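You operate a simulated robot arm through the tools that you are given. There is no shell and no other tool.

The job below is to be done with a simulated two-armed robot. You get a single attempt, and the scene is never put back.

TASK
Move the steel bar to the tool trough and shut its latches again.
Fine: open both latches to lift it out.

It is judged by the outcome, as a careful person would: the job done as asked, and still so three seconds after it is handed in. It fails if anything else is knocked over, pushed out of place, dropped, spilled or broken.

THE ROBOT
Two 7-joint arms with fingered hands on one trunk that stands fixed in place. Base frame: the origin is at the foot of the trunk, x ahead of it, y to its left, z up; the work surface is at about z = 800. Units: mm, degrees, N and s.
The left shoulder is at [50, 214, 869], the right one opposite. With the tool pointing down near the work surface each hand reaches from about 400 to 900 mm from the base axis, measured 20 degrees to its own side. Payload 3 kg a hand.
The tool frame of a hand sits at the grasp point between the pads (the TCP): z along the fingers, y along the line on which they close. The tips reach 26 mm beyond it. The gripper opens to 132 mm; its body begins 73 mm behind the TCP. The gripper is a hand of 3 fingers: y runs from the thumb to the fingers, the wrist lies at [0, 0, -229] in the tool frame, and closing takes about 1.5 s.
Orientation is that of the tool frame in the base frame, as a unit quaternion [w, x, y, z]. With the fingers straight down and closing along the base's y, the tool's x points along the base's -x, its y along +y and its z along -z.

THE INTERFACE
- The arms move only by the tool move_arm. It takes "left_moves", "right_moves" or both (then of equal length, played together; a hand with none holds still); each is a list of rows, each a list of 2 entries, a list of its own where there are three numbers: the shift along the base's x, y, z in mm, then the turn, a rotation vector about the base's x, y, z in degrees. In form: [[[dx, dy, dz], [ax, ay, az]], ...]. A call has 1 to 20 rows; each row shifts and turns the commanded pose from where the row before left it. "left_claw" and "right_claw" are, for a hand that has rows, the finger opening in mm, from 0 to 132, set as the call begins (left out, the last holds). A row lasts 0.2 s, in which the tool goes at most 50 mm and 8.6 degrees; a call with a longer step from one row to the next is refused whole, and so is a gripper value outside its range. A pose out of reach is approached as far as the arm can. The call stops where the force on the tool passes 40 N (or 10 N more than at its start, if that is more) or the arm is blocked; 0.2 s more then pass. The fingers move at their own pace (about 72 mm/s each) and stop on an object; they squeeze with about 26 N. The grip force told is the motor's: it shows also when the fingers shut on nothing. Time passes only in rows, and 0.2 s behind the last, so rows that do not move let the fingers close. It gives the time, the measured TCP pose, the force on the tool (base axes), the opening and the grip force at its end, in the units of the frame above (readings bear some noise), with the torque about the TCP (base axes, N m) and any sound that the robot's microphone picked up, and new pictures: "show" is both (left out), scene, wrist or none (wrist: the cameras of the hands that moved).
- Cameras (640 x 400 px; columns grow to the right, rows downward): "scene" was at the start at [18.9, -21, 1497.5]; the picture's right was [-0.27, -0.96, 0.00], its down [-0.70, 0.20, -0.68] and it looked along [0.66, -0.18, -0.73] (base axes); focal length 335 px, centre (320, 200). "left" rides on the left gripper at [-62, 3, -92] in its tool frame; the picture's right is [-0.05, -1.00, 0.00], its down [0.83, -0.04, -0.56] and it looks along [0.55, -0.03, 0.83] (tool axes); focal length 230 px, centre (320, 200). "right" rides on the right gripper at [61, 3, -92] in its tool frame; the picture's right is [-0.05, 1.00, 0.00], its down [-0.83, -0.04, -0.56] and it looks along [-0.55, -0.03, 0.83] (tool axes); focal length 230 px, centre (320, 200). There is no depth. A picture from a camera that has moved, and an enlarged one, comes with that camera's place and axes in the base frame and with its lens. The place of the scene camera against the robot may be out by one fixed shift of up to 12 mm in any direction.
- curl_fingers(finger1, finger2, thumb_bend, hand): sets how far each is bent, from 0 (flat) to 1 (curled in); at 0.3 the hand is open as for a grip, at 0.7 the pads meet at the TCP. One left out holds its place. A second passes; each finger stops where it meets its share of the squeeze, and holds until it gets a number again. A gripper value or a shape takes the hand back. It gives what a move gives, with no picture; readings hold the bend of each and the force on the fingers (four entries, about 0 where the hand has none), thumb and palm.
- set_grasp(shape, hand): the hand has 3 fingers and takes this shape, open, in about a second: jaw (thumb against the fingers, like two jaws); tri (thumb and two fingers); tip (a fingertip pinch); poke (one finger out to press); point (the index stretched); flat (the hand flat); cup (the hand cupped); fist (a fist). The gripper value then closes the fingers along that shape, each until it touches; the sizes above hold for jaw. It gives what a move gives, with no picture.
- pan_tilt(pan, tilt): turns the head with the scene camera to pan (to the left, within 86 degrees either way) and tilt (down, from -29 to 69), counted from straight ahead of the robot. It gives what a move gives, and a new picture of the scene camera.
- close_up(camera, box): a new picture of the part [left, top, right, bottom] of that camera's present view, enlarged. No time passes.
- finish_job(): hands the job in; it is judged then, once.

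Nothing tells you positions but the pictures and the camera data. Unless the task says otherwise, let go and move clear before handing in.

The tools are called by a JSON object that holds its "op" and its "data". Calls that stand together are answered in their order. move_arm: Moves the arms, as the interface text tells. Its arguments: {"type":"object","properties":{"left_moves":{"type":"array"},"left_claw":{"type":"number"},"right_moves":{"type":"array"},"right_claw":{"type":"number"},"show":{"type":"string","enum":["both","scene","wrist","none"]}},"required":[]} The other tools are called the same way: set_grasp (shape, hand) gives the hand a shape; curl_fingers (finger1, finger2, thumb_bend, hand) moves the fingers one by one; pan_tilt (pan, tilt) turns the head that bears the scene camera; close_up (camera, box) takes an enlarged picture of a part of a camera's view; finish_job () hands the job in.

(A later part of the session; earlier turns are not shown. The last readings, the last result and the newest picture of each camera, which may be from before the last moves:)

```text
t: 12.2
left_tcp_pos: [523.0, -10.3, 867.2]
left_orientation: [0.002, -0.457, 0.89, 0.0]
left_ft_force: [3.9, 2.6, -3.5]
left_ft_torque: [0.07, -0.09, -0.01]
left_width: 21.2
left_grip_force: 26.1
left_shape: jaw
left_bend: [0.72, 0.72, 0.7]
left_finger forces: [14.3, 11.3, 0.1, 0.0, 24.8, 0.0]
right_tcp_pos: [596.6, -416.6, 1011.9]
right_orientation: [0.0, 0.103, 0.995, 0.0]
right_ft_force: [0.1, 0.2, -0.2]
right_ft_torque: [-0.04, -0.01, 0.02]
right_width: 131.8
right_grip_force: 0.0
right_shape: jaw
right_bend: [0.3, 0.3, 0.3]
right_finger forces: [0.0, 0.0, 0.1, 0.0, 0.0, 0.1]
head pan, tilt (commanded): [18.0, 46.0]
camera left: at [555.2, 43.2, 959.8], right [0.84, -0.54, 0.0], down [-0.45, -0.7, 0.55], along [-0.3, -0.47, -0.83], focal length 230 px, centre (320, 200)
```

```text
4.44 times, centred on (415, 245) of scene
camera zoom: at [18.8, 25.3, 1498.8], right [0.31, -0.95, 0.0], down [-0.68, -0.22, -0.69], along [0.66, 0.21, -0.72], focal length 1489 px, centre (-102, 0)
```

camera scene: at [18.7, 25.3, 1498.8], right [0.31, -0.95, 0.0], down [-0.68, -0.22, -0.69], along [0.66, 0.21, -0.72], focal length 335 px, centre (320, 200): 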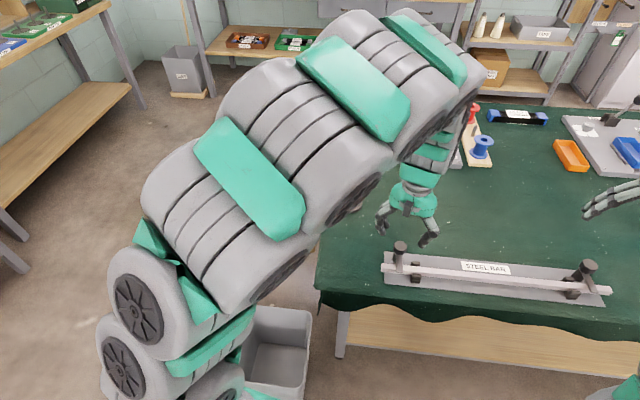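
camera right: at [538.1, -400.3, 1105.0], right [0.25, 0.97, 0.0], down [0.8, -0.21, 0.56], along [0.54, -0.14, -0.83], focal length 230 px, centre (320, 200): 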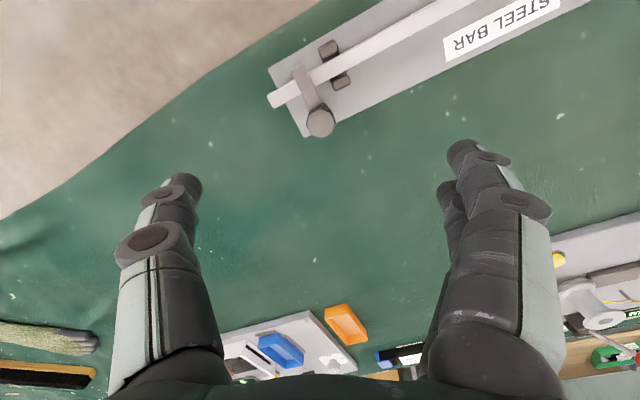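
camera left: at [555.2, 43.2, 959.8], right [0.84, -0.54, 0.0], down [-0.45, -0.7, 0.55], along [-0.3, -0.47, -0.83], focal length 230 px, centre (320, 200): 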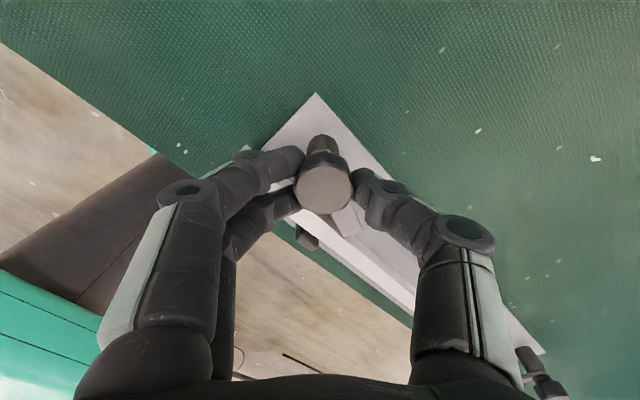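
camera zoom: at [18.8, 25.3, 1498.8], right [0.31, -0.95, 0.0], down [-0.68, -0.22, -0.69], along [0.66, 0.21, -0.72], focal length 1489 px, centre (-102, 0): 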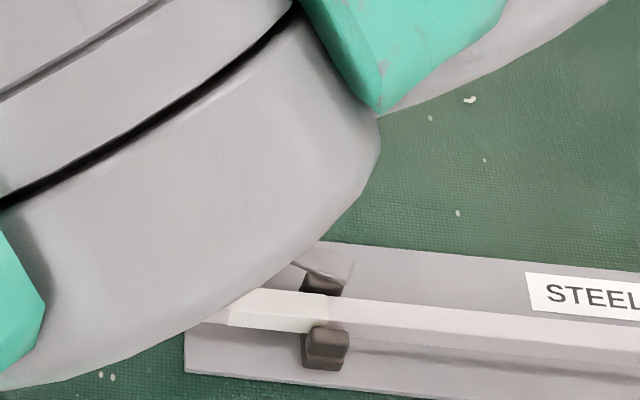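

The arm is about 66° open and still free. I'll turn another 22° to bring it parallel with the bar.

{"op": "move_arm", "data": {"left_moves": [[[0, 0, 0], [0, 0, 5]], [[0, 0, 0], [0, 0, 5]], [[0, 0, 0], [0, 0, 4]], [[0, 0, 0], [0, 0, 4]], [[0, 0, 0], [0, 0, 4]], [[0, 0, 0], [0, 0, 0]]], "show": "wrist"}}

{"op": "close_up", "data": {"camera": "scene", "box": [370, 200, 460, 290]}}

{"op": "close_up", "data": {"camera": "left", "box": [220, 110, 420, 235]}}

```text
t: 13.6
left_tcp_pos: [522.4, -12.1, 865.9]
left_orientation: [0.0, -0.617, 0.787, 0.0]
left_ft_force: [4.1, -3.7, -5.8]
left_ft_torque: [-0.05, -0.06, -0.14]
left_width: 20.8
left_grip_force: 26.0
left_shape: jaw
left_bend: [0.72, 0.72, 0.7]
left_finger forces: [12.7, 11.9, 0.0, 0.0, 28.1, 0.0]
right_tcp_pos: [597.4, -416.0, 1013.0]
right_orientation: [0.0, 0.104, 0.995, 0.0]
right_ft_force: [-0.2, 1.1, 1.2]
right_ft_torque: [0.0, 0.01, 0.04]
right_width: 131.8
right_grip_force: 0.0
right_shape: jaw
right_bend: [0.3, 0.3, 0.3]
right_finger forces: [0.0, 0.0, 0.1, 0.1, 0.0, 0.0]
head pan, tilt (commanded): [18.0, 46.0]
camera left: at [533.3, 51.6, 959.8], right [0.98, -0.19, 0.0], down [-0.16, -0.82, 0.56], along [-0.1, -0.55, -0.83], focal length 230 px, centre (320, 200)
```

left: 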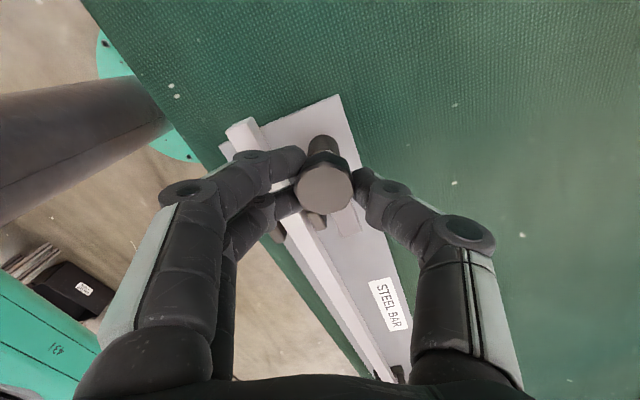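

```text
4.44 times, centred on (415, 245) of scene
camera zoom: at [18.8, 25.2, 1498.8], right [0.31, -0.95, 0.0], down [-0.68, -0.22, -0.69], along [0.66, 0.21, -0.72], focal length 1489 px, centre (-102, 0)
```

zoom: 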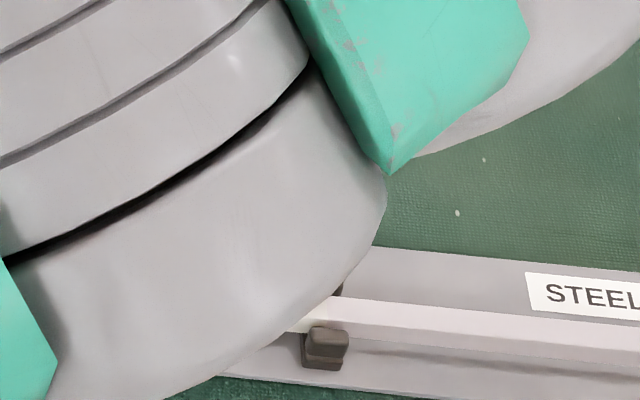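

```text
3.20 times, centred on (320, 172) of left
camera zoom: at [533.3, 51.6, 959.8], right [0.98, -0.19, 0.0], down [-0.16, -0.82, 0.56], along [-0.1, -0.55, -0.83], focal length 736 px, centre (320, 288)
```

zoom: 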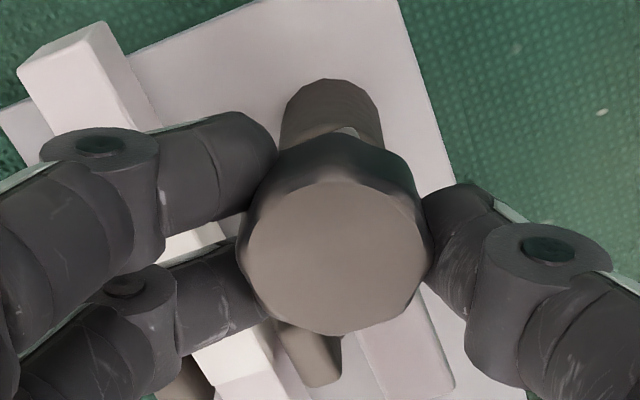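

The left latch arm is now roughly parallel to the bar and clear of it. I'll release the knob, lift straight up, and check that it stays open.

{"op": "move_arm", "data": {"left_moves": [[[0, 0, 0], [0, 0, 0]], [[0, 0, 0], [0, 0, 0]], [[0, 0, 0], [0, 0, 0]], [[0, 0, 0], [0, 0, 0]], [[0, 0, 10], [0, 0, 0]], [[0, 0, 20], [0, 0, 0]], [[0, 0, 30], [0, 0, 0]], [[0, 0, 30], [0, 0, 0]], [[0, 0, 40], [0, 0, 0]]], "left_claw": 70, "show": "wrist"}}

{"op": "close_up", "data": {"camera": "left", "box": [220, 80, 420, 205]}}

```text
t: 15.6
left_tcp_pos: [523.4, -10.1, 997.2]
left_orientation: [0.0, -0.617, 0.787, 0.0]
left_ft_force: [-0.1, -0.8, 0.3]
left_ft_torque: [-0.05, -0.03, 0.0]
left_width: 69.5
left_grip_force: 0.0
left_shape: jaw
left_bend: [0.72, 0.72, 0.7]
left_finger forces: [0.0, 0.0, 0.1, 0.1, 0.0, 0.0]
right_tcp_pos: [597.6, -416.4, 1013.1]
right_orientation: [0.0, 0.103, 0.995, 0.0]
right_ft_force: [0.5, -0.7, 0.1]
right_ft_torque: [0.01, 0.01, 0.01]
right_width: 132.2
right_grip_force: 0.1
right_shape: jaw
right_bend: [0.3, 0.3, 0.3]
right_finger forces: [0.0, 0.0, 0.0, 0.0, 0.0, 0.0]
head pan, tilt (commanded): [18.0, 46.0]
camera left: at [534.2, 51.7, 1089.9], right [0.98, -0.19, 0.0], down [-0.16, -0.82, 0.55], along [-0.1, -0.55, -0.83], focal length 230 px, centre (320, 200)
```

left: 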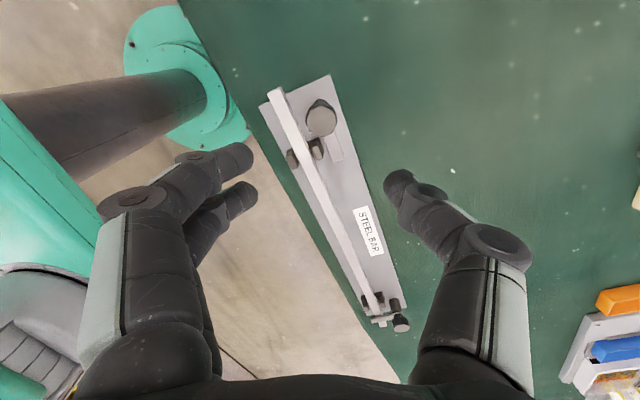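

```text
3.20 times, centred on (320, 142) of left
camera zoom: at [534.2, 51.7, 1089.9], right [0.98, -0.19, 0.0], down [-0.16, -0.82, 0.55], along [-0.1, -0.55, -0.83], focal length 736 px, centre (320, 384)
```

zoom: 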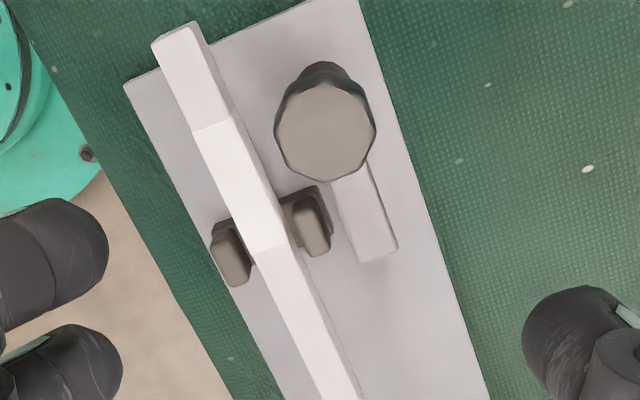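

The left latch is open and stays open. Next is the right latch: I'll bring the right hand down over its knob the same way.

{"op": "move_arm", "data": {"right_moves": [[[2, -1, -20], [0, 0, 0]], [[2, 0, -20], [0, 0, 0]], [[0, 0, -20], [0, 0, 0]], [[0, 0, -20], [0, 0, 0]], [[0, 0, -22], [0, 0, 0]], [[0, 0, 0], [0, 0, 0]]], "right_claw": 70, "show": "wrist"}}

{"op": "close_up", "data": {"camera": "right", "box": [220, 80, 420, 205]}}

{"op": "pan_tilt", "data": {"pan": -30, "tilt": 46}}

```text
t: 17.0
left_tcp_pos: [523.0, -10.1, 996.2]
left_orientation: [0.0, -0.617, 0.787, 0.0]
left_ft_force: [-0.3, -0.3, -0.6]
left_ft_torque: [0.01, 0.01, 0.0]
left_width: 69.6
left_grip_force: 0.0
left_shape: jaw
left_bend: [0.72, 0.72, 0.7]
left_finger forces: [0.1, 0.1, 0.0, 0.0, 0.1, 0.1]
right_tcp_pos: [602.5, -417.0, 911.4]
right_orientation: [-0.001, 0.103, 0.995, 0.001]
right_ft_force: [0.2, 0.5, -0.7]
right_ft_torque: [-0.03, 0.01, -0.02]
right_width: 70.5
right_grip_force: 0.1
right_shape: jaw
right_bend: [0.72, 0.72, 0.7]
right_finger forces: [0.0, 0.1, 0.0, 0.0, 0.0, 0.0]
head pan, tilt (commanded): [18.0, 46.0]
camera right: at [541.8, -402.1, 1003.5], right [0.26, 0.97, 0.0], down [0.8, -0.21, 0.56], along [0.54, -0.14, -0.83], focal length 230 px, centre (320, 200)
```

right: 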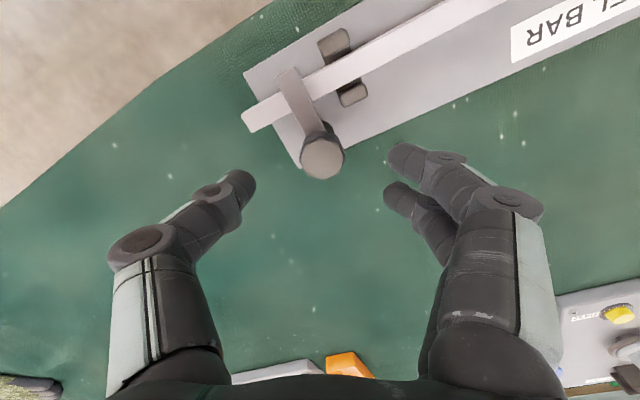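

```text
3.20 times, centred on (320, 142) of right
camera zoom: at [541.8, -402.1, 1003.5], right [0.26, 0.97, 0.0], down [0.8, -0.21, 0.56], along [0.54, -0.14, -0.83], focal length 736 px, centre (320, 384)
```

zoom: 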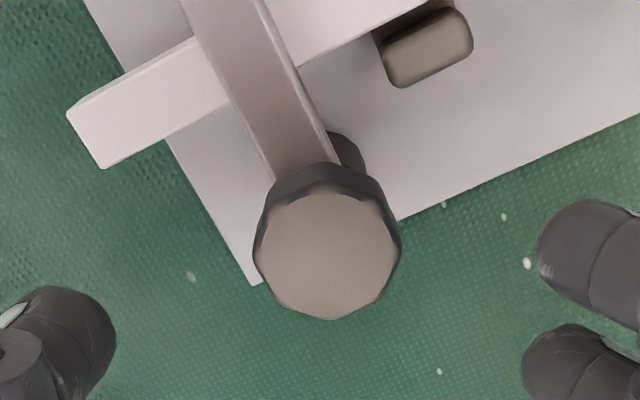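

```text
t: 18.1
left_tcp_pos: [523.2, -9.6, 996.6]
left_orientation: [0.0, -0.617, 0.787, 0.0]
left_ft_force: [0.3, -0.6, -0.3]
left_ft_torque: [0.02, 0.02, -0.02]
left_width: 69.4
left_grip_force: 0.0
left_shape: jaw
left_bend: [0.72, 0.72, 0.7]
left_finger forces: [0.0, 0.1, 0.0, 0.1, 0.1, 0.0]
right_tcp_pos: [601.7, -419.0, 912.3]
right_orientation: [0.0, 0.103, 0.995, 0.0]
right_ft_force: [0.3, 0.3, 0.4]
right_ft_torque: [0.02, 0.02, 0.01]
right_width: 70.4
right_grip_force: 0.0
right_shape: jaw
right_bend: [0.72, 0.72, 0.7]
right_finger forces: [0.0, 0.0, 0.0, 0.0, 0.0, 0.0]
head pan, tilt (commanded): [-30.0, 46.0]
camera scene: at [11.9, -39.8, 1498.8], right [-0.5, -0.87, 0.0], down [-0.62, 0.36, -0.69], along [0.6, -0.35, -0.72], focal length 335 px, centre (320, 200)
```

scene: 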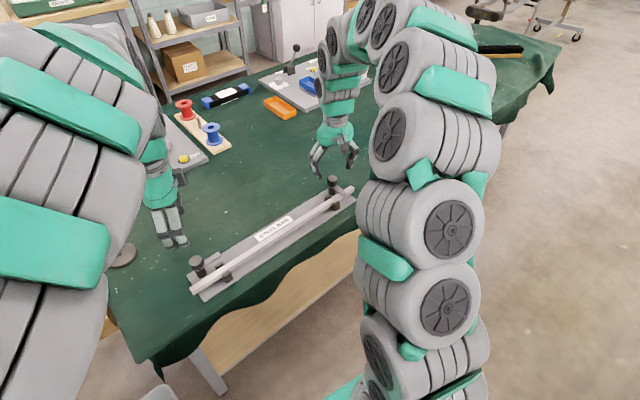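

The right knob sits near (603.5,-417). I'll centre on it, go down 45 mm, and check before closing.

{"op": "move_arm", "data": {"right_moves": [[[1, 0, -15], [0, 0, 0]], [[1, 0, -15], [0, 0, 0]], [[0, 0, -10], [0, 0, 0]], [[0, 0, -5], [0, 0, 0]], [[0, 0, 0], [0, 0, 0]]], "show": "wrist"}}

{"op": "close_up", "data": {"camera": "right", "box": [220, 110, 420, 235]}}

{"op": "close_up", "data": {"camera": "scene", "box": [290, 110, 380, 220]}}

```text
t: 19.4
left_tcp_pos: [522.7, -9.7, 996.1]
left_orientation: [0.0, -0.618, 0.786, 0.0]
left_ft_force: [-0.3, -0.6, 0.0]
left_ft_torque: [-0.03, -0.02, 0.0]
left_width: 69.7
left_grip_force: 0.1
left_shape: jaw
left_bend: [0.72, 0.72, 0.7]
left_finger forces: [0.0, 0.0, 0.2, 0.0, 0.0, 0.0]
right_tcp_pos: [604.2, -418.9, 865.8]
right_orientation: [0.0, 0.103, 0.995, 0.0]
right_ft_force: [-0.8, -0.6, 0.3]
right_ft_torque: [-0.04, -0.01, 0.02]
right_width: 70.3
right_grip_force: 0.2
right_shape: jaw
right_bend: [0.72, 0.72, 0.7]
right_finger forces: [0.0, 0.0, 0.1, 0.0, 0.1, 0.1]
head pan, tilt (commanded): [-30.0, 46.0]
camera right: at [544.3, -401.6, 958.5], right [0.26, 0.97, 0.0], down [0.8, -0.21, 0.56], along [0.54, -0.14, -0.83], focal length 230 px, centre (320, 200)
```

right: 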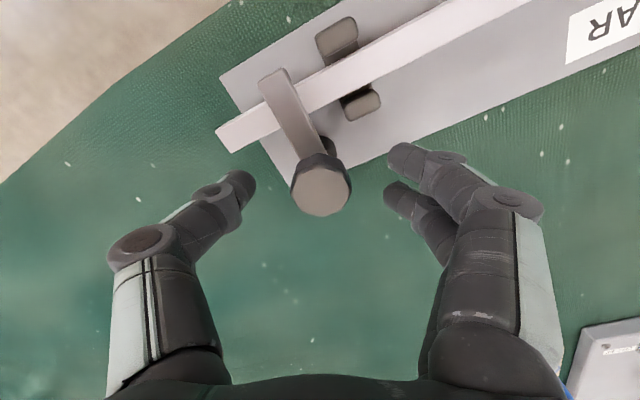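

```text
3.20 times, centred on (320, 172) of right
camera zoom: at [544.3, -401.6, 958.5], right [0.26, 0.97, 0.0], down [0.8, -0.21, 0.56], along [0.54, -0.14, -0.83], focal length 736 px, centre (320, 288)
```

zoom: 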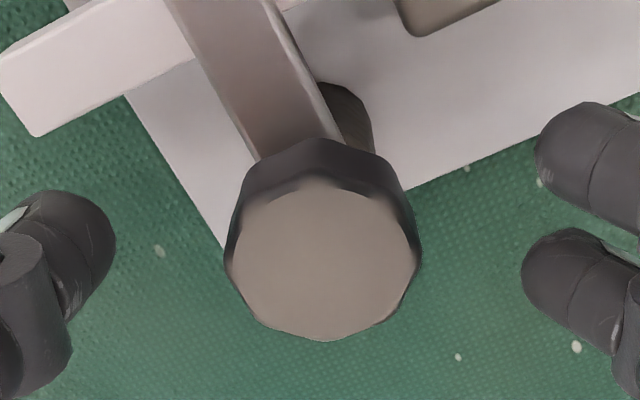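

```text
3.64 times, centred on (335, 165) of scene
camera zoom: at [11.8, -39.9, 1498.8], right [-0.5, -0.87, 0.0], down [-0.62, 0.36, -0.69], along [0.6, -0.35, -0.72], focal length 1218 px, centre (266, 327)
```

zoom: 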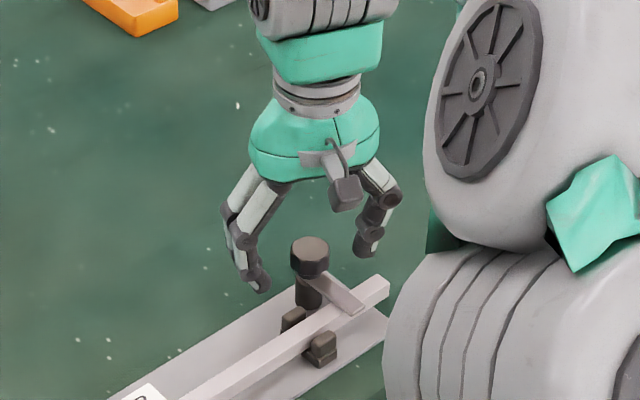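

The knob is centred between the fingers and thumb, so I'll close the right hand on it.

{"op": "move_arm", "data": {"right_moves": [[[0, 0, 0], [0, 0, 0]], [[0, 0, 0], [0, 0, 0]], [[0, 0, 0], [0, 0, 0]], [[0, 0, 0], [0, 0, 0]], [[0, 0, 0], [0, 0, 0]], [[0, 0, 0], [0, 0, 0]], [[0, 0, 0], [0, 0, 0]]], "right_claw": 0, "show": "wrist"}}

{"op": "close_up", "data": {"camera": "right", "box": [220, 110, 420, 235]}}

{"op": "close_up", "data": {"camera": "scene", "box": [300, 160, 380, 220]}}

```text
t: 20.9
left_tcp_pos: [523.0, -10.3, 997.1]
left_orientation: [0.0, -0.617, 0.787, -0.001]
left_ft_force: [0.0, 0.5, -1.3]
left_ft_torque: [-0.01, 0.02, 0.0]
left_width: 69.2
left_grip_force: 0.0
left_shape: jaw
left_bend: [0.72, 0.72, 0.7]
left_finger forces: [0.0, 0.0, 0.1, 0.0, 0.0, 0.0]
right_tcp_pos: [603.4, -418.4, 866.0]
right_orientation: [0.0, 0.103, 0.995, 0.001]
right_ft_force: [-0.3, -0.8, -4.3]
right_ft_torque: [0.03, -0.02, -0.02]
right_width: 21.7
right_grip_force: 26.2
right_shape: jaw
right_bend: [0.73, 0.73, 0.7]
right_finger forces: [11.6, 11.5, 0.0, 0.0, 23.2, 0.0]
head pan, tilt (commanded): [-30.0, 46.0]
camera right: at [544.3, -401.6, 958.6], right [0.26, 0.97, 0.0], down [0.8, -0.21, 0.55], along [0.54, -0.14, -0.83], focal length 230 px, centre (320, 200)
```

right: 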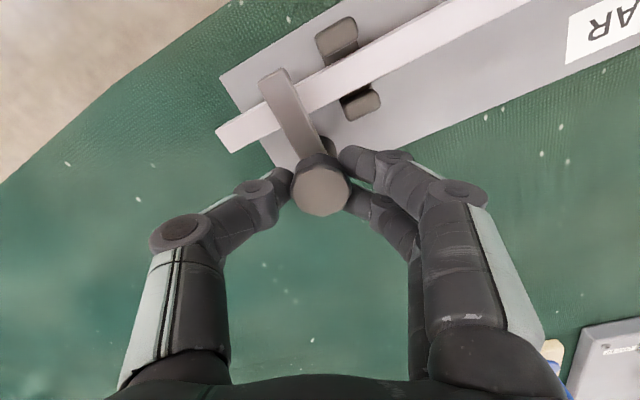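

```text
3.20 times, centred on (320, 172) of right
camera zoom: at [544.3, -401.6, 958.6], right [0.26, 0.97, 0.0], down [0.8, -0.21, 0.55], along [0.54, -0.14, -0.83], focal length 736 px, centre (320, 288)
```

zoom: 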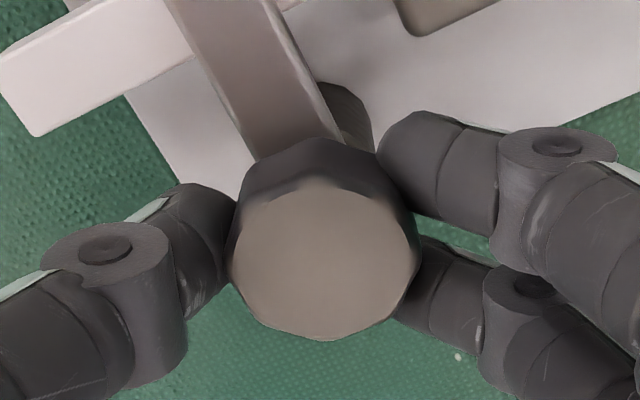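

```text
6.67 times, centred on (340, 190) of scene
camera zoom: at [11.9, -39.9, 1498.8], right [-0.5, -0.87, 0.0], down [-0.62, 0.36, -0.69], along [0.6, -0.35, -0.72], focal length 2233 px, centre (187, 267)
```

zoom: 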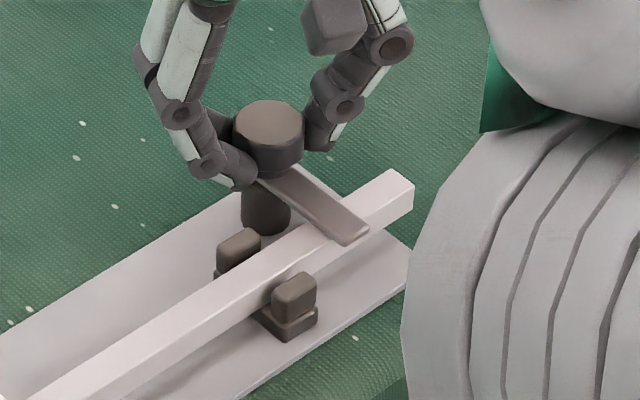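

The grip is firm. I'll test the mirror direction first: clockwise, swinging the arm inward.

{"op": "move_arm", "data": {"right_moves": [[[0, 0, 0], [0, 0, -4]], [[0, 0, 0], [0, 0, -4]], [[0, 0, 0], [0, 0, 0]]], "show": "none"}}

{"op": "close_up", "data": {"camera": "scene", "box": [300, 160, 380, 220]}}

```text
t: 21.8
left_tcp_pos: [523.1, -9.4, 995.6]
left_orientation: [-0.001, -0.617, 0.787, 0.0]
left_ft_force: [0.4, -0.1, 0.6]
left_ft_torque: [0.01, 0.03, 0.01]
left_width: 69.3
left_grip_force: 0.1
left_shape: jaw
left_bend: [0.72, 0.72, 0.7]
left_finger forces: [0.0, 0.0, 0.1, 0.0, 0.0, 0.0]
right_tcp_pos: [603.9, -417.8, 865.7]
right_orientation: [-0.001, 0.174, 0.985, 0.0]
right_ft_force: [-4.3, 1.1, -8.4]
right_ft_torque: [0.02, 0.06, 0.53]
right_width: 21.3
right_grip_force: 25.9
right_shape: jaw
right_bend: [0.73, 0.72, 0.7]
right_finger forces: [19.2, 10.3, 0.0, 0.0, 22.7, 0.0]
head pan, tilt (commanded): [-30.0, 46.0]
```

```text
6.67 times, centred on (340, 190) of scene
camera zoom: at [11.8, -39.9, 1498.8], right [-0.5, -0.87, 0.0], down [-0.62, 0.36, -0.69], along [0.6, -0.35, -0.72], focal length 2233 px, centre (187, 267)
```

zoom: 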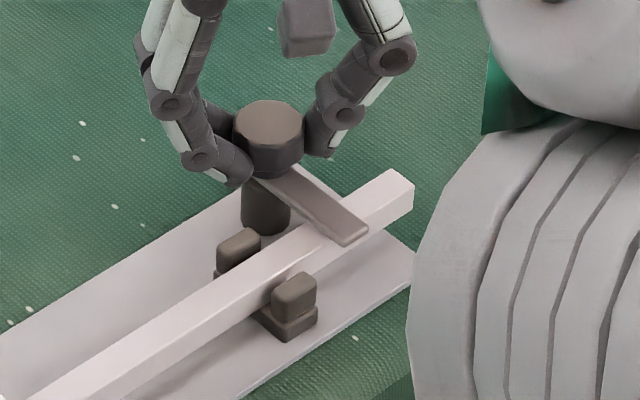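

Clockwise is stopped here too: the torque is 0.53 N m and the arm stays put. So this latch also opens counter-clockwise, swinging outward, and I'll turn it back that way.

{"op": "move_arm", "data": {"right_moves": [[[0, 0, 0], [0, 0, 4]], [[0, 0, 0], [0, 0, 4]], [[0, 0, 0], [0, 0, 4]], [[0, 0, 0], [0, 0, 4]], [[0, 0, 0], [0, 0, 4]], [[0, 0, 0], [0, 0, 0]]], "show": "none"}}

{"op": "close_up", "data": {"camera": "scene", "box": [300, 160, 380, 220]}}

```text
t: 23.1
left_tcp_pos: [523.6, -11.0, 996.7]
left_orientation: [0.0, -0.617, 0.787, 0.0]
left_ft_force: [0.1, 0.3, 0.9]
left_ft_torque: [0.0, 0.0, 0.01]
left_width: 69.6
left_grip_force: 0.1
left_shape: jaw
left_bend: [0.72, 0.72, 0.7]
left_finger forces: [0.1, 0.0, 0.0, 0.0, 0.0, 0.0]
right_tcp_pos: [605.0, -418.0, 866.0]
right_orientation: [0.001, -0.002, 1.0, 0.0]
right_ft_force: [-9.9, -1.6, -1.5]
right_ft_torque: [-0.03, 0.2, -0.02]
right_width: 21.4
right_grip_force: 26.3
right_shape: jaw
right_bend: [0.72, 0.72, 0.7]
right_finger forces: [15.8, 11.1, 0.0, 0.1, 25.7, 0.1]
head pan, tilt (commanded): [-30.0, 46.0]
```

```text
6.67 times, centred on (340, 190) of scene
camera zoom: at [11.7, -39.9, 1498.8], right [-0.5, -0.87, 0.0], down [-0.62, 0.36, -0.69], along [0.6, -0.35, -0.72], focal length 2233 px, centre (187, 267)
```

zoom: 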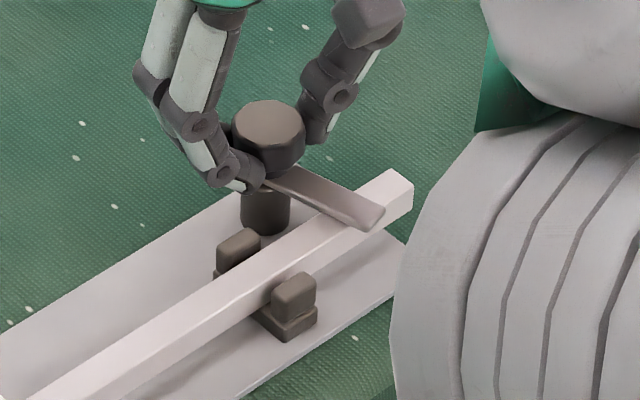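

It opens counter-clockwise. I'll continue, easing the small side load as I go.

{"op": "move_arm", "data": {"right_moves": [[[-1, 0, 0], [0, 0, 5]], [[-0.5, -0.5, 0], [0, 0, 5]], [[0, -0.5, 0], [0, 0, 5]], [[0, 0, 0], [0, 0, 5]], [[0, 0, 0], [0, 0, 5]], [[0, 0, 0], [0, 0, 5]], [[0, 0, 0], [0, 0, 0]]], "show": "wrist"}}

{"op": "close_up", "data": {"camera": "scene", "box": [300, 160, 380, 220]}}

```text
t: 24.8
left_tcp_pos: [522.9, -9.4, 995.5]
left_orientation: [0.001, -0.617, 0.787, 0.0]
left_ft_force: [0.4, 0.0, 0.5]
left_ft_torque: [0.0, 0.0, 0.01]
left_width: 69.4
left_grip_force: 0.2
left_shape: jaw
left_bend: [0.72, 0.72, 0.7]
left_finger forces: [0.0, 0.0, 0.0, 0.0, 0.0, 0.0]
right_tcp_pos: [603.1, -417.4, 865.1]
right_orientation: [0.001, -0.261, 0.965, 0.0]
right_ft_force: [14.7, 13.9, -3.1]
right_ft_torque: [0.29, -0.26, -0.02]
right_width: 21.3
right_grip_force: 25.9
right_shape: jaw
right_bend: [0.72, 0.72, 0.7]
right_finger forces: [10.5, 18.9, 0.0, 0.0, 21.1, 0.0]
head pan, tilt (commanded): [-30.0, 46.0]
camera right: at [548.3, -446.2, 958.7], right [-0.46, 0.89, 0.0], down [0.74, 0.38, 0.56], along [0.49, 0.26, -0.83], focal length 230 px, centre (320, 200)
```

right: 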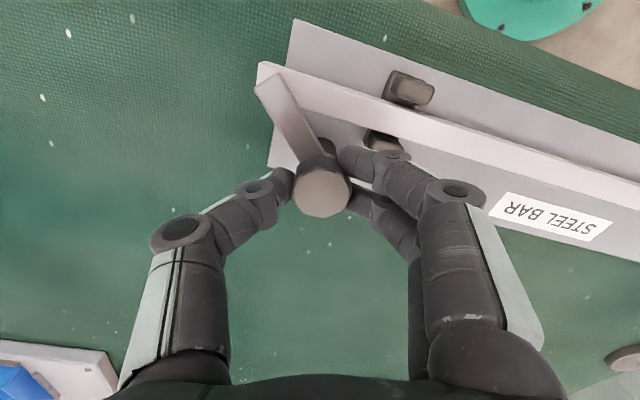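

```text
6.67 times, centred on (340, 190) of scene
camera zoom: at [12.1, -39.7, 1498.8], right [-0.5, -0.87, 0.0], down [-0.62, 0.36, -0.69], along [0.6, -0.35, -0.72], focal length 2233 px, centre (187, 267)
```

zoom: 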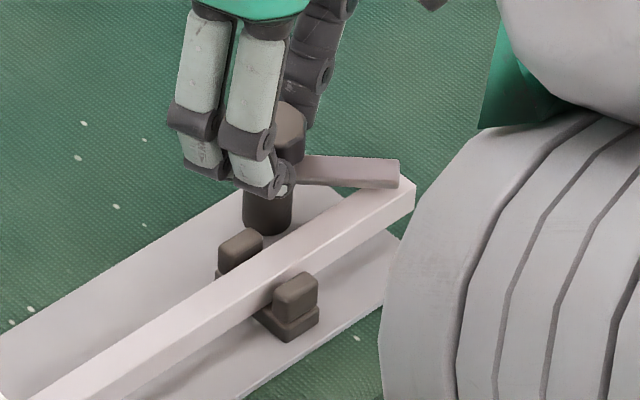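

It is about 45° open, with some side load the other way. I'll shift back slightly and turn on.

{"op": "move_arm", "data": {"right_moves": [[[1, 1, 0], [0, 0, 4]], [[0.5, 0.5, 0], [0, 0, 5]], [[0, 0, 0], [0, 0, 5]], [[0, 0, 0], [0, 0, 5]], [[0, 0, 0], [0, 0, 0]]], "show": "wrist"}}

{"op": "close_up", "data": {"camera": "scene", "box": [300, 160, 380, 220]}}

```text
t: 25.9
left_tcp_pos: [523.7, -9.7, 996.4]
left_orientation: [0.0, -0.617, 0.787, -0.001]
left_ft_force: [-0.4, -0.6, -0.8]
left_ft_torque: [-0.02, 0.01, -0.05]
left_width: 69.6
left_grip_force: 0.0
left_shape: jaw
left_bend: [0.72, 0.72, 0.7]
left_finger forces: [0.1, 0.1, 0.0, 0.0, 0.0, 0.1]
right_tcp_pos: [605.1, -418.2, 866.1]
right_orientation: [-0.001, -0.416, 0.909, 0.0]
right_ft_force: [-3.6, 4.7, -5.7]
right_ft_torque: [0.11, 0.07, -0.01]
right_width: 21.1
right_grip_force: 26.1
right_shape: jaw
right_bend: [0.72, 0.72, 0.7]
right_finger forces: [14.6, 16.2, 0.1, 0.0, 21.6, 0.0]
head pan, tilt (commanded): [-30.0, 46.0]
camera right: at [561.7, -462.1, 958.9], right [-0.72, 0.69, 0.0], down [0.58, 0.6, 0.55], along [0.38, 0.4, -0.83], focal length 230 px, centre (320, 200)
```

right: 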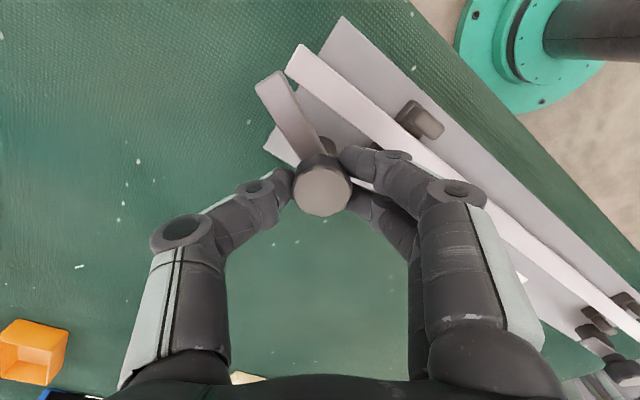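

```text
6.67 times, centred on (340, 190) of scene
camera zoom: at [11.8, -39.8, 1498.8], right [-0.5, -0.87, 0.0], down [-0.62, 0.36, -0.69], along [0.6, -0.35, -0.72], focal length 2233 px, centre (187, 267)
```

zoom: 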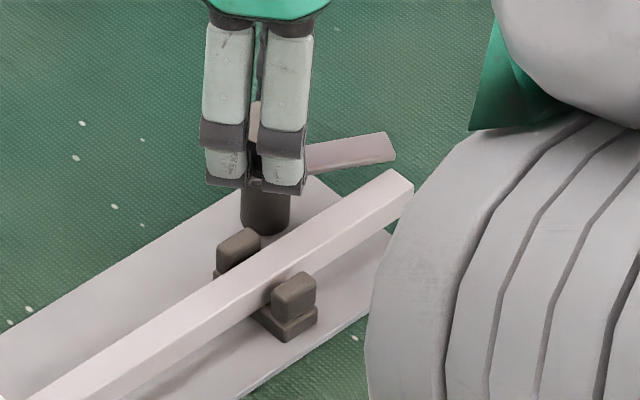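

It is about 63° open. I'll turn it another 25°.

{"op": "move_arm", "data": {"right_moves": [[[0, 0, 0], [0, 0, 5]], [[0, 0, 0], [0, 0, 5]], [[0, 0, 0], [0, 0, 5]], [[0, 0, 0], [0, 0, 5]], [[0, 0, 0], [0, 0, 4]], [[0, 0, 0], [0, 0, 0]]], "show": "wrist"}}

{"op": "close_up", "data": {"camera": "scene", "box": [300, 160, 380, 220]}}

```text
t: 27.4
left_tcp_pos: [522.9, -10.8, 996.0]
left_orientation: [0.0, -0.616, 0.788, 0.001]
left_ft_force: [-0.3, -0.3, 0.5]
left_ft_torque: [0.0, -0.01, -0.02]
left_width: 69.6
left_grip_force: 0.1
left_shape: jaw
left_bend: [0.72, 0.72, 0.7]
left_finger forces: [0.0, 0.1, 0.0, 0.0, 0.0, 0.1]
right_tcp_pos: [603.5, -417.0, 867.3]
right_orientation: [0.0, -0.597, 0.803, 0.0]
right_ft_force: [-3.2, 0.7, -4.5]
right_ft_torque: [0.04, 0.1, -0.02]
right_width: 21.1
right_grip_force: 26.0
right_shape: jaw
right_bend: [0.72, 0.72, 0.7]
right_finger forces: [15.0, 14.8, 0.1, 0.0, 22.9, 0.0]
head pan, tilt (commanded): [-30.0, 46.0]
camera right: at [583.6, -475.2, 958.8], right [-0.94, 0.34, 0.0], down [0.28, 0.78, 0.55], along [0.19, 0.52, -0.83], focal length 230 px, centre (320, 200)
```

right: 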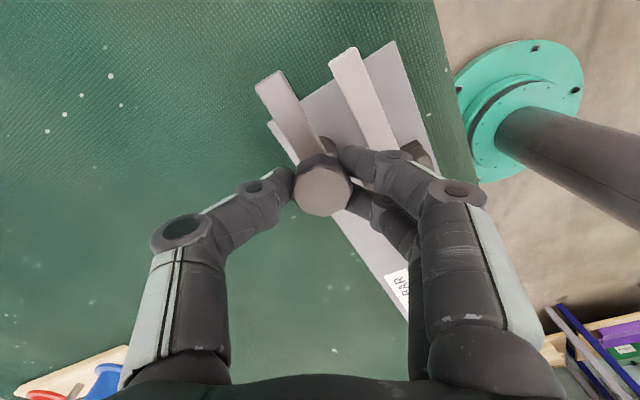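

```text
6.67 times, centred on (340, 190) of scene
camera zoom: at [11.8, -39.9, 1498.8], right [-0.5, -0.87, 0.0], down [-0.62, 0.36, -0.69], along [0.6, -0.35, -0.72], focal length 2233 px, centre (187, 267)
```

zoom: 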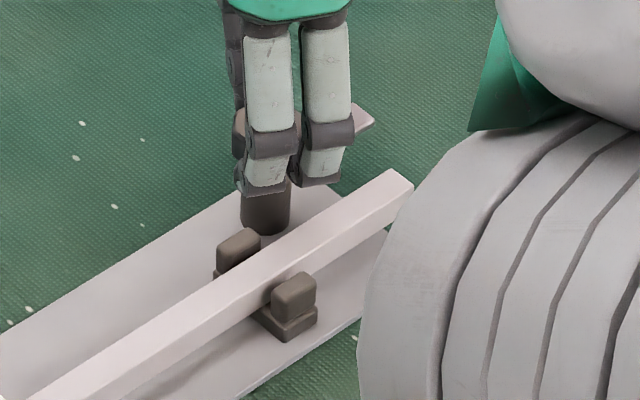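

The right latch arm now lies parallel to the bar and clear of it. I'll release and lift.

{"op": "move_arm", "data": {"right_moves": [[[0, 0, 0], [0, 0, 0]], [[0, 0, 0], [0, 0, 0]], [[0, 0, 0], [0, 0, 0]], [[0, 0, 0], [0, 0, 0]], [[0, 0, 10], [0, 0, 0]], [[0, 0, 20], [0, 0, 0]], [[0, 0, 30], [0, 0, 0]], [[0, 0, 30], [0, 0, 0]], [[0, 0, 40], [0, 0, 0]]], "right_claw": 70, "show": "wrist"}}

{"op": "close_up", "data": {"camera": "right", "box": [220, 50, 420, 205]}}

{"op": "close_up", "data": {"camera": "scene", "box": [170, 160, 370, 310]}}

```text
t: 29.4
left_tcp_pos: [522.9, -9.8, 996.5]
left_orientation: [-0.001, -0.617, 0.787, -0.001]
left_ft_force: [0.2, -0.6, -0.2]
left_ft_torque: [-0.04, 0.0, 0.03]
left_width: 69.5
left_grip_force: 0.1
left_shape: jaw
left_bend: [0.72, 0.72, 0.7]
left_finger forces: [0.0, 0.0, 0.1, 0.0, 0.0, 0.1]
right_tcp_pos: [602.8, -417.0, 996.1]
right_orientation: [0.0, -0.596, 0.803, 0.001]
right_ft_force: [-0.8, 0.1, 0.1]
right_ft_torque: [0.02, 0.02, 0.02]
right_width: 69.6
right_grip_force: 0.1
right_shape: jaw
right_bend: [0.72, 0.72, 0.7]
right_finger forces: [0.0, 0.0, 0.1, 0.0, 0.0, 0.1]
head pan, tilt (commanded): [-30.0, 46.0]
camera right: at [582.5, -474.9, 1088.9], right [-0.94, 0.34, 0.0], down [0.28, 0.78, 0.55], along [0.19, 0.52, -0.83], focal length 230 px, centre (320, 200)
```

right: 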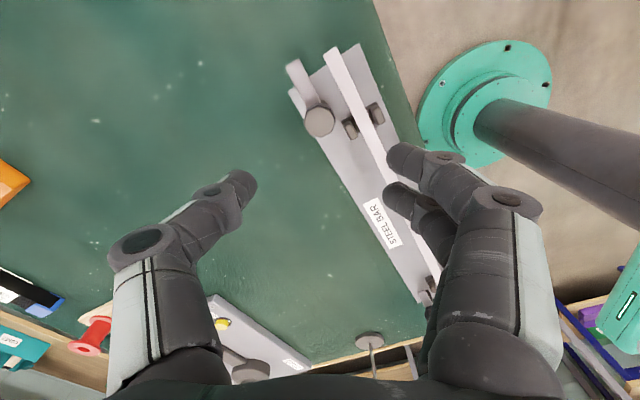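

```text
2.58 times, centred on (320, 128) of right
camera zoom: at [582.5, -474.9, 1088.9], right [-0.94, 0.34, 0.0], down [0.28, 0.78, 0.55], along [0.19, 0.52, -0.83], focal length 594 px, centre (320, 387)
```

zoom: 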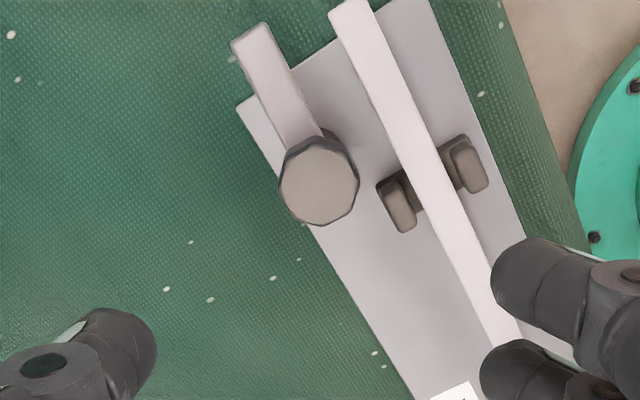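

```text
2.67 times, centred on (270, 235) of scene
camera zoom: at [11.7, -39.9, 1498.8], right [-0.5, -0.87, 0.0], down [-0.62, 0.36, -0.69], along [0.6, -0.35, -0.72], focal length 893 px, centre (453, 107)
```

zoom: 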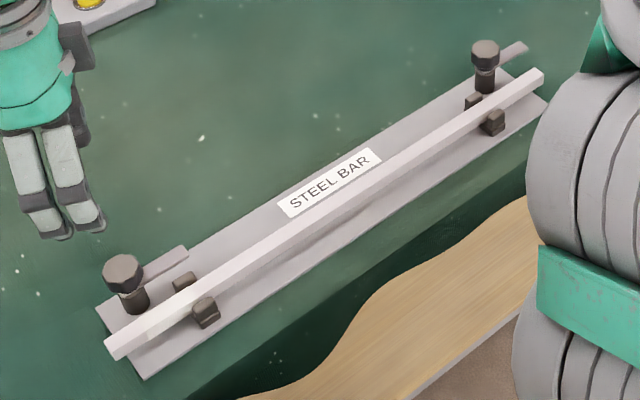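

Both latches are open and clear of the bar. I'll move the right hand up and away to the right, so the left hand has room to take the bar at its middle.

{"op": "move_arm", "data": {"right_moves": [[[0, 0, 20], [0, 0, -7]], [[-5, -5, 20], [0, 0, -7]], [[-10, -10, 10], [0, 0, -7]], [[-12, -10, 10], [0, 0, -7]], [[-12, -10, 10], [0, 0, -7]], [[-12, -10, 10], [0, 0, -7]], [[-12, -10, 10], [0, 0, -7]], [[-12, -10, 10], [0, 0, -7]], [[-12, -10, 10], [0, 0, -7]], [[-12, -10, 10], [0, 0, -7]], [[-12, -10, 10], [0, 0, -7]], [[-12, -10, 0], [0, 0, -7]]], "show": "scene"}}

```text
t: 31.9
left_tcp_pos: [522.6, -10.8, 996.0]
left_orientation: [0.0, -0.617, 0.787, 0.0]
left_ft_force: [-0.3, -0.7, 0.7]
left_ft_torque: [0.0, 0.01, 0.01]
left_width: 69.4
left_grip_force: 0.0
left_shape: jaw
left_bend: [0.72, 0.72, 0.7]
left_finger forces: [0.0, 0.0, 0.0, 0.1, 0.1, 0.1]
right_tcp_pos: [479.7, -522.6, 1126.0]
right_orientation: [-0.001, 0.095, 0.995, 0.0]
right_ft_force: [0.2, 0.7, -1.2]
right_ft_torque: [0.0, 0.06, 0.01]
right_width: 69.7
right_grip_force: 0.1
right_shape: jaw
right_bend: [0.72, 0.72, 0.7]
right_finger forces: [0.0, 0.1, 0.1, 0.1, 0.0, 0.0]
head pan, tilt (commanded): [-30.0, 46.0]
camera scene: at [11.8, -39.8, 1498.8], right [-0.5, -0.87, 0.0], down [-0.62, 0.36, -0.69], along [0.6, -0.35, -0.72], focal length 335 px, centre (320, 200)
```

scene: 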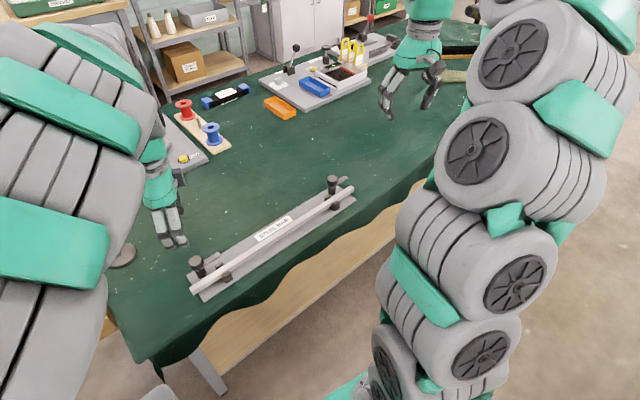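

The right hand is out of the way. Next I'll move the left hand over the bar's middle, around (527,-222), turning it so its fingers close across the bar.

{"op": "move_arm", "data": {"left_moves": [[[0.4, -21.2, 0], [0, 0, 2.5]], [[0.4, -21.2, 0], [0, 0, 2.5]], [[0.4, -21.2, 0], [0, 0, 2.5]], [[0.4, -21.2, 0], [0, 0, 2.5]], [[0.4, -21.2, 0], [0, 0, 2.5]], [[0.4, -21.2, -10], [0, 0, 2.5]], [[0.4, -21.2, -10], [0, 0, 2.5]], [[0.4, -21.2, -10], [0, 0, 2.5]], [[0.4, -21.2, -15], [0, 0, 2.5]], [[0.4, -21.2, -15], [0, 0, 2.5]], [[0, 0, 0], [0, 0, 0]]], "show": "both"}}

{"op": "close_up", "data": {"camera": "left", "box": [220, 80, 420, 205]}}

```text
t: 34.4
left_tcp_pos: [434.5, 18.4, 863.3]
left_orientation: [0.003, 0.77, -0.638, 0.005]
left_ft_force: [0.2, 0.5, 0.0]
left_ft_torque: [-0.01, 0.01, 0.0]
left_width: 69.6
left_grip_force: 0.1
left_shape: jaw
left_bend: [0.72, 0.72, 0.7]
left_finger forces: [0.1, 0.0, 0.0, 0.1, 0.0, 0.1]
left hand out of reach, approached as far as the arm can: row 2, 3, 4, 5, 6, 7, 8, 9, 10
right_tcp_pos: [482.1, -521.5, 1127.3]
right_orientation: [0.0, 0.094, 0.996, 0.0]
right_ft_force: [-0.6, 0.6, -0.9]
right_ft_torque: [0.01, -0.03, 0.0]
right_width: 69.4
right_grip_force: 0.0
right_shape: jaw
right_bend: [0.72, 0.72, 0.7]
right_finger forces: [0.1, 0.1, 0.0, 0.0, 0.1, 0.0]
head pan, tilt (commanded): [-30.0, 46.0]
camera scene: at [11.8, -39.9, 1498.8], right [-0.5, -0.87, 0.0], down [-0.62, 0.36, -0.69], along [0.6, -0.35, -0.72], focal length 335 px, centre (320, 200)
camera left: at [419.2, 80.9, 956.1], right [0.97, 0.24, 0.0], down [0.19, -0.8, 0.56], along [0.13, -0.55, -0.83], focal length 230 px, centre (320, 200)
```

scene: 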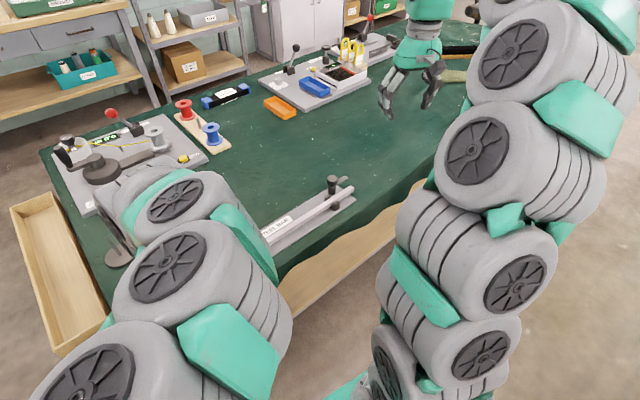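
left: 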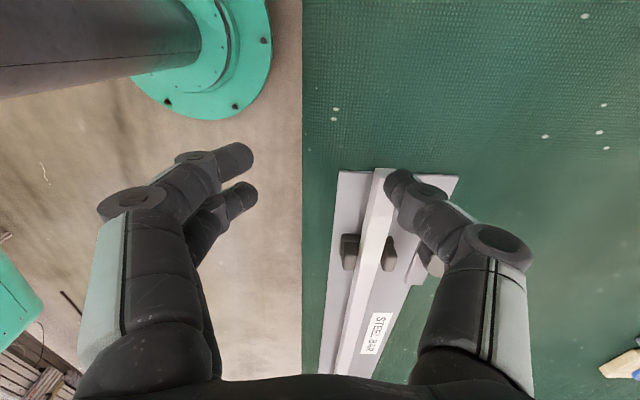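

```text
3.20 times, centred on (320, 142) of left
camera zoom: at [419.2, 80.9, 956.1], right [0.97, 0.24, 0.0], down [0.19, -0.8, 0.56], along [0.13, -0.55, -0.83], focal length 736 px, centre (320, 384)
```

zoom: 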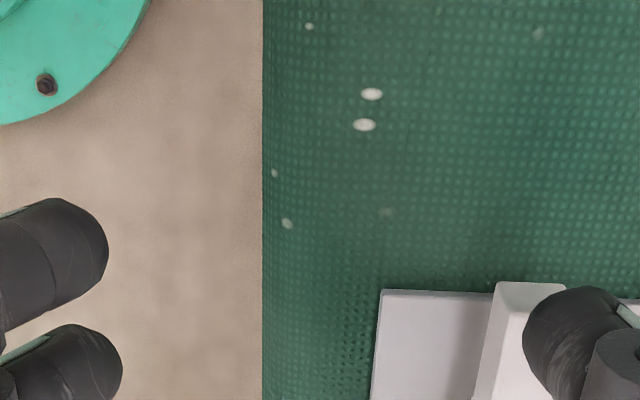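

That pose is out of the left arm's reach in this wrist configuration. The hand folded back to (434,18,863), low near the bar's end but touching nothing. I'll first test with a small upward step how the command continues from here.

{"op": "move_arm", "data": {"left_moves": [[[0, 0, 4], [0, 0, 0]]], "show": "none"}}

{"op": "close_up", "data": {"camera": "left", "box": [320, 150, 500, 290]}}

```text
t: 34.8
left_tcp_pos: [432.9, 24.0, 866.5]
left_orientation: [0.002, 0.771, -0.636, 0.002]
left_ft_force: [0.1, 0.1, 0.8]
left_ft_torque: [0.01, 0.02, -0.01]
left_width: 69.5
left_grip_force: 0.0
left_shape: jaw
left_bend: [0.72, 0.72, 0.7]
left_finger forces: [0.0, 0.1, 0.0, 0.0, 0.1, 0.0]
left hand out of reach, approached as far as the arm can: row 1
right_tcp_pos: [480.9, -522.3, 1126.3]
right_orientation: [0.0, 0.095, 0.995, 0.0]
right_ft_force: [0.0, 0.2, -0.1]
right_ft_torque: [-0.01, 0.01, -0.01]
right_width: 69.5
right_grip_force: 0.1
right_shape: jaw
right_bend: [0.72, 0.72, 0.7]
right_finger forces: [0.0, 0.0, 0.0, 0.0, 0.0, 0.1]
head pan, tilt (commanded): [-30.0, 46.0]
```

```text
2.86 times, centred on (410, 220) of left
camera zoom: at [417.8, 84.8, 958.8], right [0.97, 0.24, 0.0], down [0.2, -0.8, 0.56], along [0.14, -0.54, -0.83], focal length 657 px, centre (63, 143)
```

zoom: 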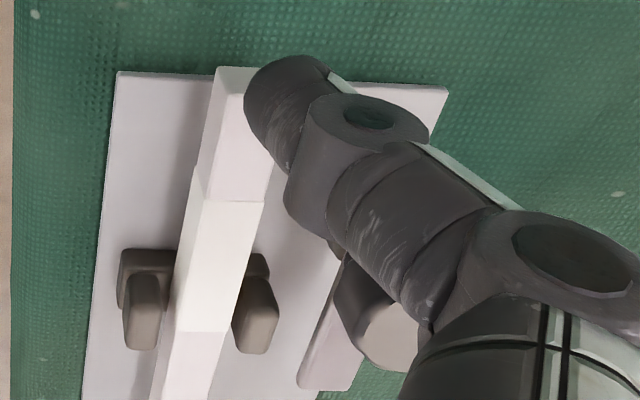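

The commanded pose is still the unreachable one, so I'll retrace my steps a little at a time and watch the measured position.

{"op": "move_arm", "data": {"left_moves": [[[-0.4, 21.2, 15], [0, 0, -2.5]], [[-0.4, 21.2, 15], [0, 0, -2.5]]], "show": "none"}}

```text
t: 35.4
left_tcp_pos: [431.8, 66.3, 895.0]
left_orientation: [0.0, 0.744, -0.669, 0.0]
left_ft_force: [-0.3, -0.3, 0.3]
left_ft_torque: [-0.02, 0.0, 0.0]
left_width: 69.6
left_grip_force: 0.1
left_shape: jaw
left_bend: [0.72, 0.72, 0.7]
left_finger forces: [0.1, 0.0, 0.0, 0.0, 0.0, 0.0]
right_tcp_pos: [480.9, -521.2, 1127.1]
right_orientation: [0.0, 0.094, 0.996, 0.0]
right_ft_force: [0.5, -0.3, -0.6]
right_ft_torque: [-0.02, 0.01, 0.01]
right_width: 69.2
right_grip_force: 0.1
right_shape: jaw
right_bend: [0.72, 0.72, 0.7]
right_finger forces: [0.1, 0.0, 0.1, 0.0, 0.0, 0.1]
head pan, tilt (commanded): [-30.0, 46.0]
```

The hand is now clear beyond the bar's end, and commands follow its real pose again. I'll raise it, unwind the wrist, and then try the opposite wrist orientation for gripping the bar.

{"op": "move_arm", "data": {"left_moves": [[[0, 0, 20], [0, 0, -6]], [[2, 0, 20], [0, 0, -8]], [[6, 0, 20], [0, 0, -8]], [[8, 0, 15], [0, 0, -8]], [[8, 0, 15], [0, 0, -8]], [[8, 0, 15], [0, 0, -8]], [[8, 0, 10], [0, 0, -8]], [[8, 0, 10], [0, 0, -8]], [[8, 0, 10], [0, 0, -8]], [[8, 0, 10], [0, 0, -8]], [[8, 0, 10], [0, 0, -8]], [[8, 0, 10], [0, 0, -8]], [[8, 0, 0], [0, 0, -8]], [[0, 0, 0], [0, 0, -6]]], "show": "both"}}

```text
t: 38.4
left_tcp_pos: [518.9, 65.5, 1060.7]
left_orientation: [-0.001, 0.104, 0.995, 0.0]
left_ft_force: [-0.3, -0.1, -0.2]
left_ft_torque: [0.0, 0.03, 0.0]
left_width: 69.9
left_grip_force: 0.0
left_shape: jaw
left_bend: [0.72, 0.72, 0.7]
left_finger forces: [0.0, 0.0, 0.0, 0.0, 0.0, 0.0]
right_tcp_pos: [481.5, -521.1, 1126.3]
right_orientation: [0.001, 0.095, 0.996, 0.001]
right_ft_force: [0.3, 0.2, 0.4]
right_ft_torque: [0.0, 0.02, 0.02]
right_width: 69.5
right_grip_force: 0.0
right_shape: jaw
right_bend: [0.72, 0.72, 0.7]
right_finger forces: [0.0, 0.1, 0.0, 0.0, 0.1, 0.0]
head pan, tilt (commanded): [-30.0, 46.0]
camera scene: at [11.8, -39.8, 1498.8], right [-0.5, -0.87, 0.0], down [-0.62, 0.36, -0.69], along [0.6, -0.35, -0.72], focal length 335 px, centre (320, 200)
camera left: at [579.6, 57.2, 1153.8], right [-0.16, -0.99, 0.0], down [-0.82, 0.13, 0.56], along [-0.55, 0.09, -0.83], focal length 230 px, centre (320, 200)
```

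scene: 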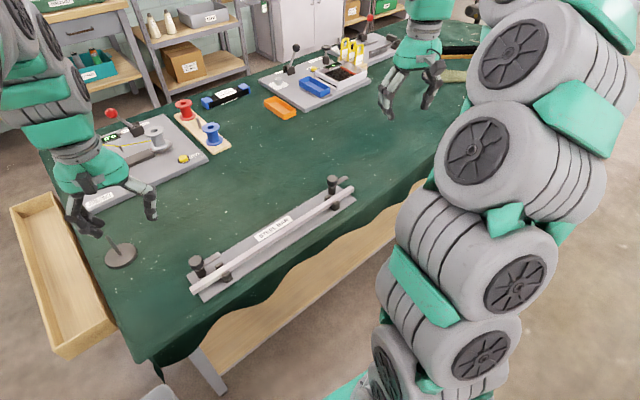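
left: 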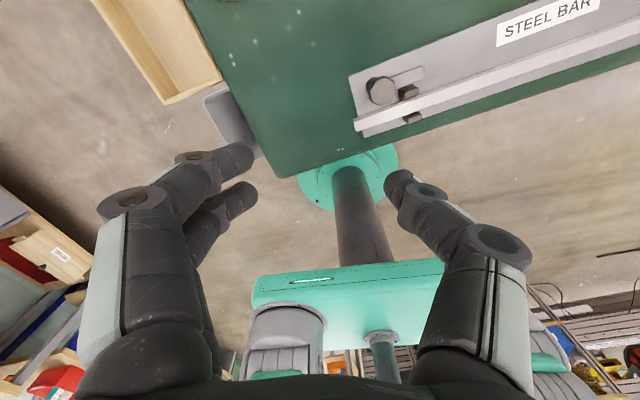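

Left wrist is unwound and both latches are still open. I'll now turn the wrist the other way while moving over the bar at a safe height, in small batches.

{"op": "move_arm", "data": {"left_moves": [[[0.8, -15, 0], [0, 0, -6.7]], [[0.8, -15, 0], [0, 0, -6.7]], [[0.8, -15, 0], [0, 0, -6.7]], [[0.8, -15, 0], [0, 0, -6.7]], [[0.8, -15, 0], [0, 0, -6.7]]], "show": "none"}}

```text
t: 39.5
left_tcp_pos: [522.4, -11.0, 1060.7]
left_orientation: [-0.001, 0.387, 0.922, -0.002]
left_ft_force: [0.5, 0.3, -0.7]
left_ft_torque: [-0.02, -0.03, 0.02]
left_width: 69.7
left_grip_force: 0.0
left_shape: jaw
left_bend: [0.72, 0.72, 0.7]
left_finger forces: [0.0, 0.0, 0.1, 0.1, 0.1, 0.0]
right_tcp_pos: [480.4, -521.4, 1126.9]
right_orientation: [0.0, 0.095, 0.995, 0.0]
right_ft_force: [0.8, 0.4, 0.6]
right_ft_torque: [-0.01, 0.0, 0.0]
right_width: 69.3
right_grip_force: 0.0
right_shape: jaw
right_bend: [0.72, 0.72, 0.7]
right_finger forces: [0.1, 0.0, 0.1, 0.1, 0.0, 0.0]
head pan, tilt (commanded): [-30.0, 46.0]
```

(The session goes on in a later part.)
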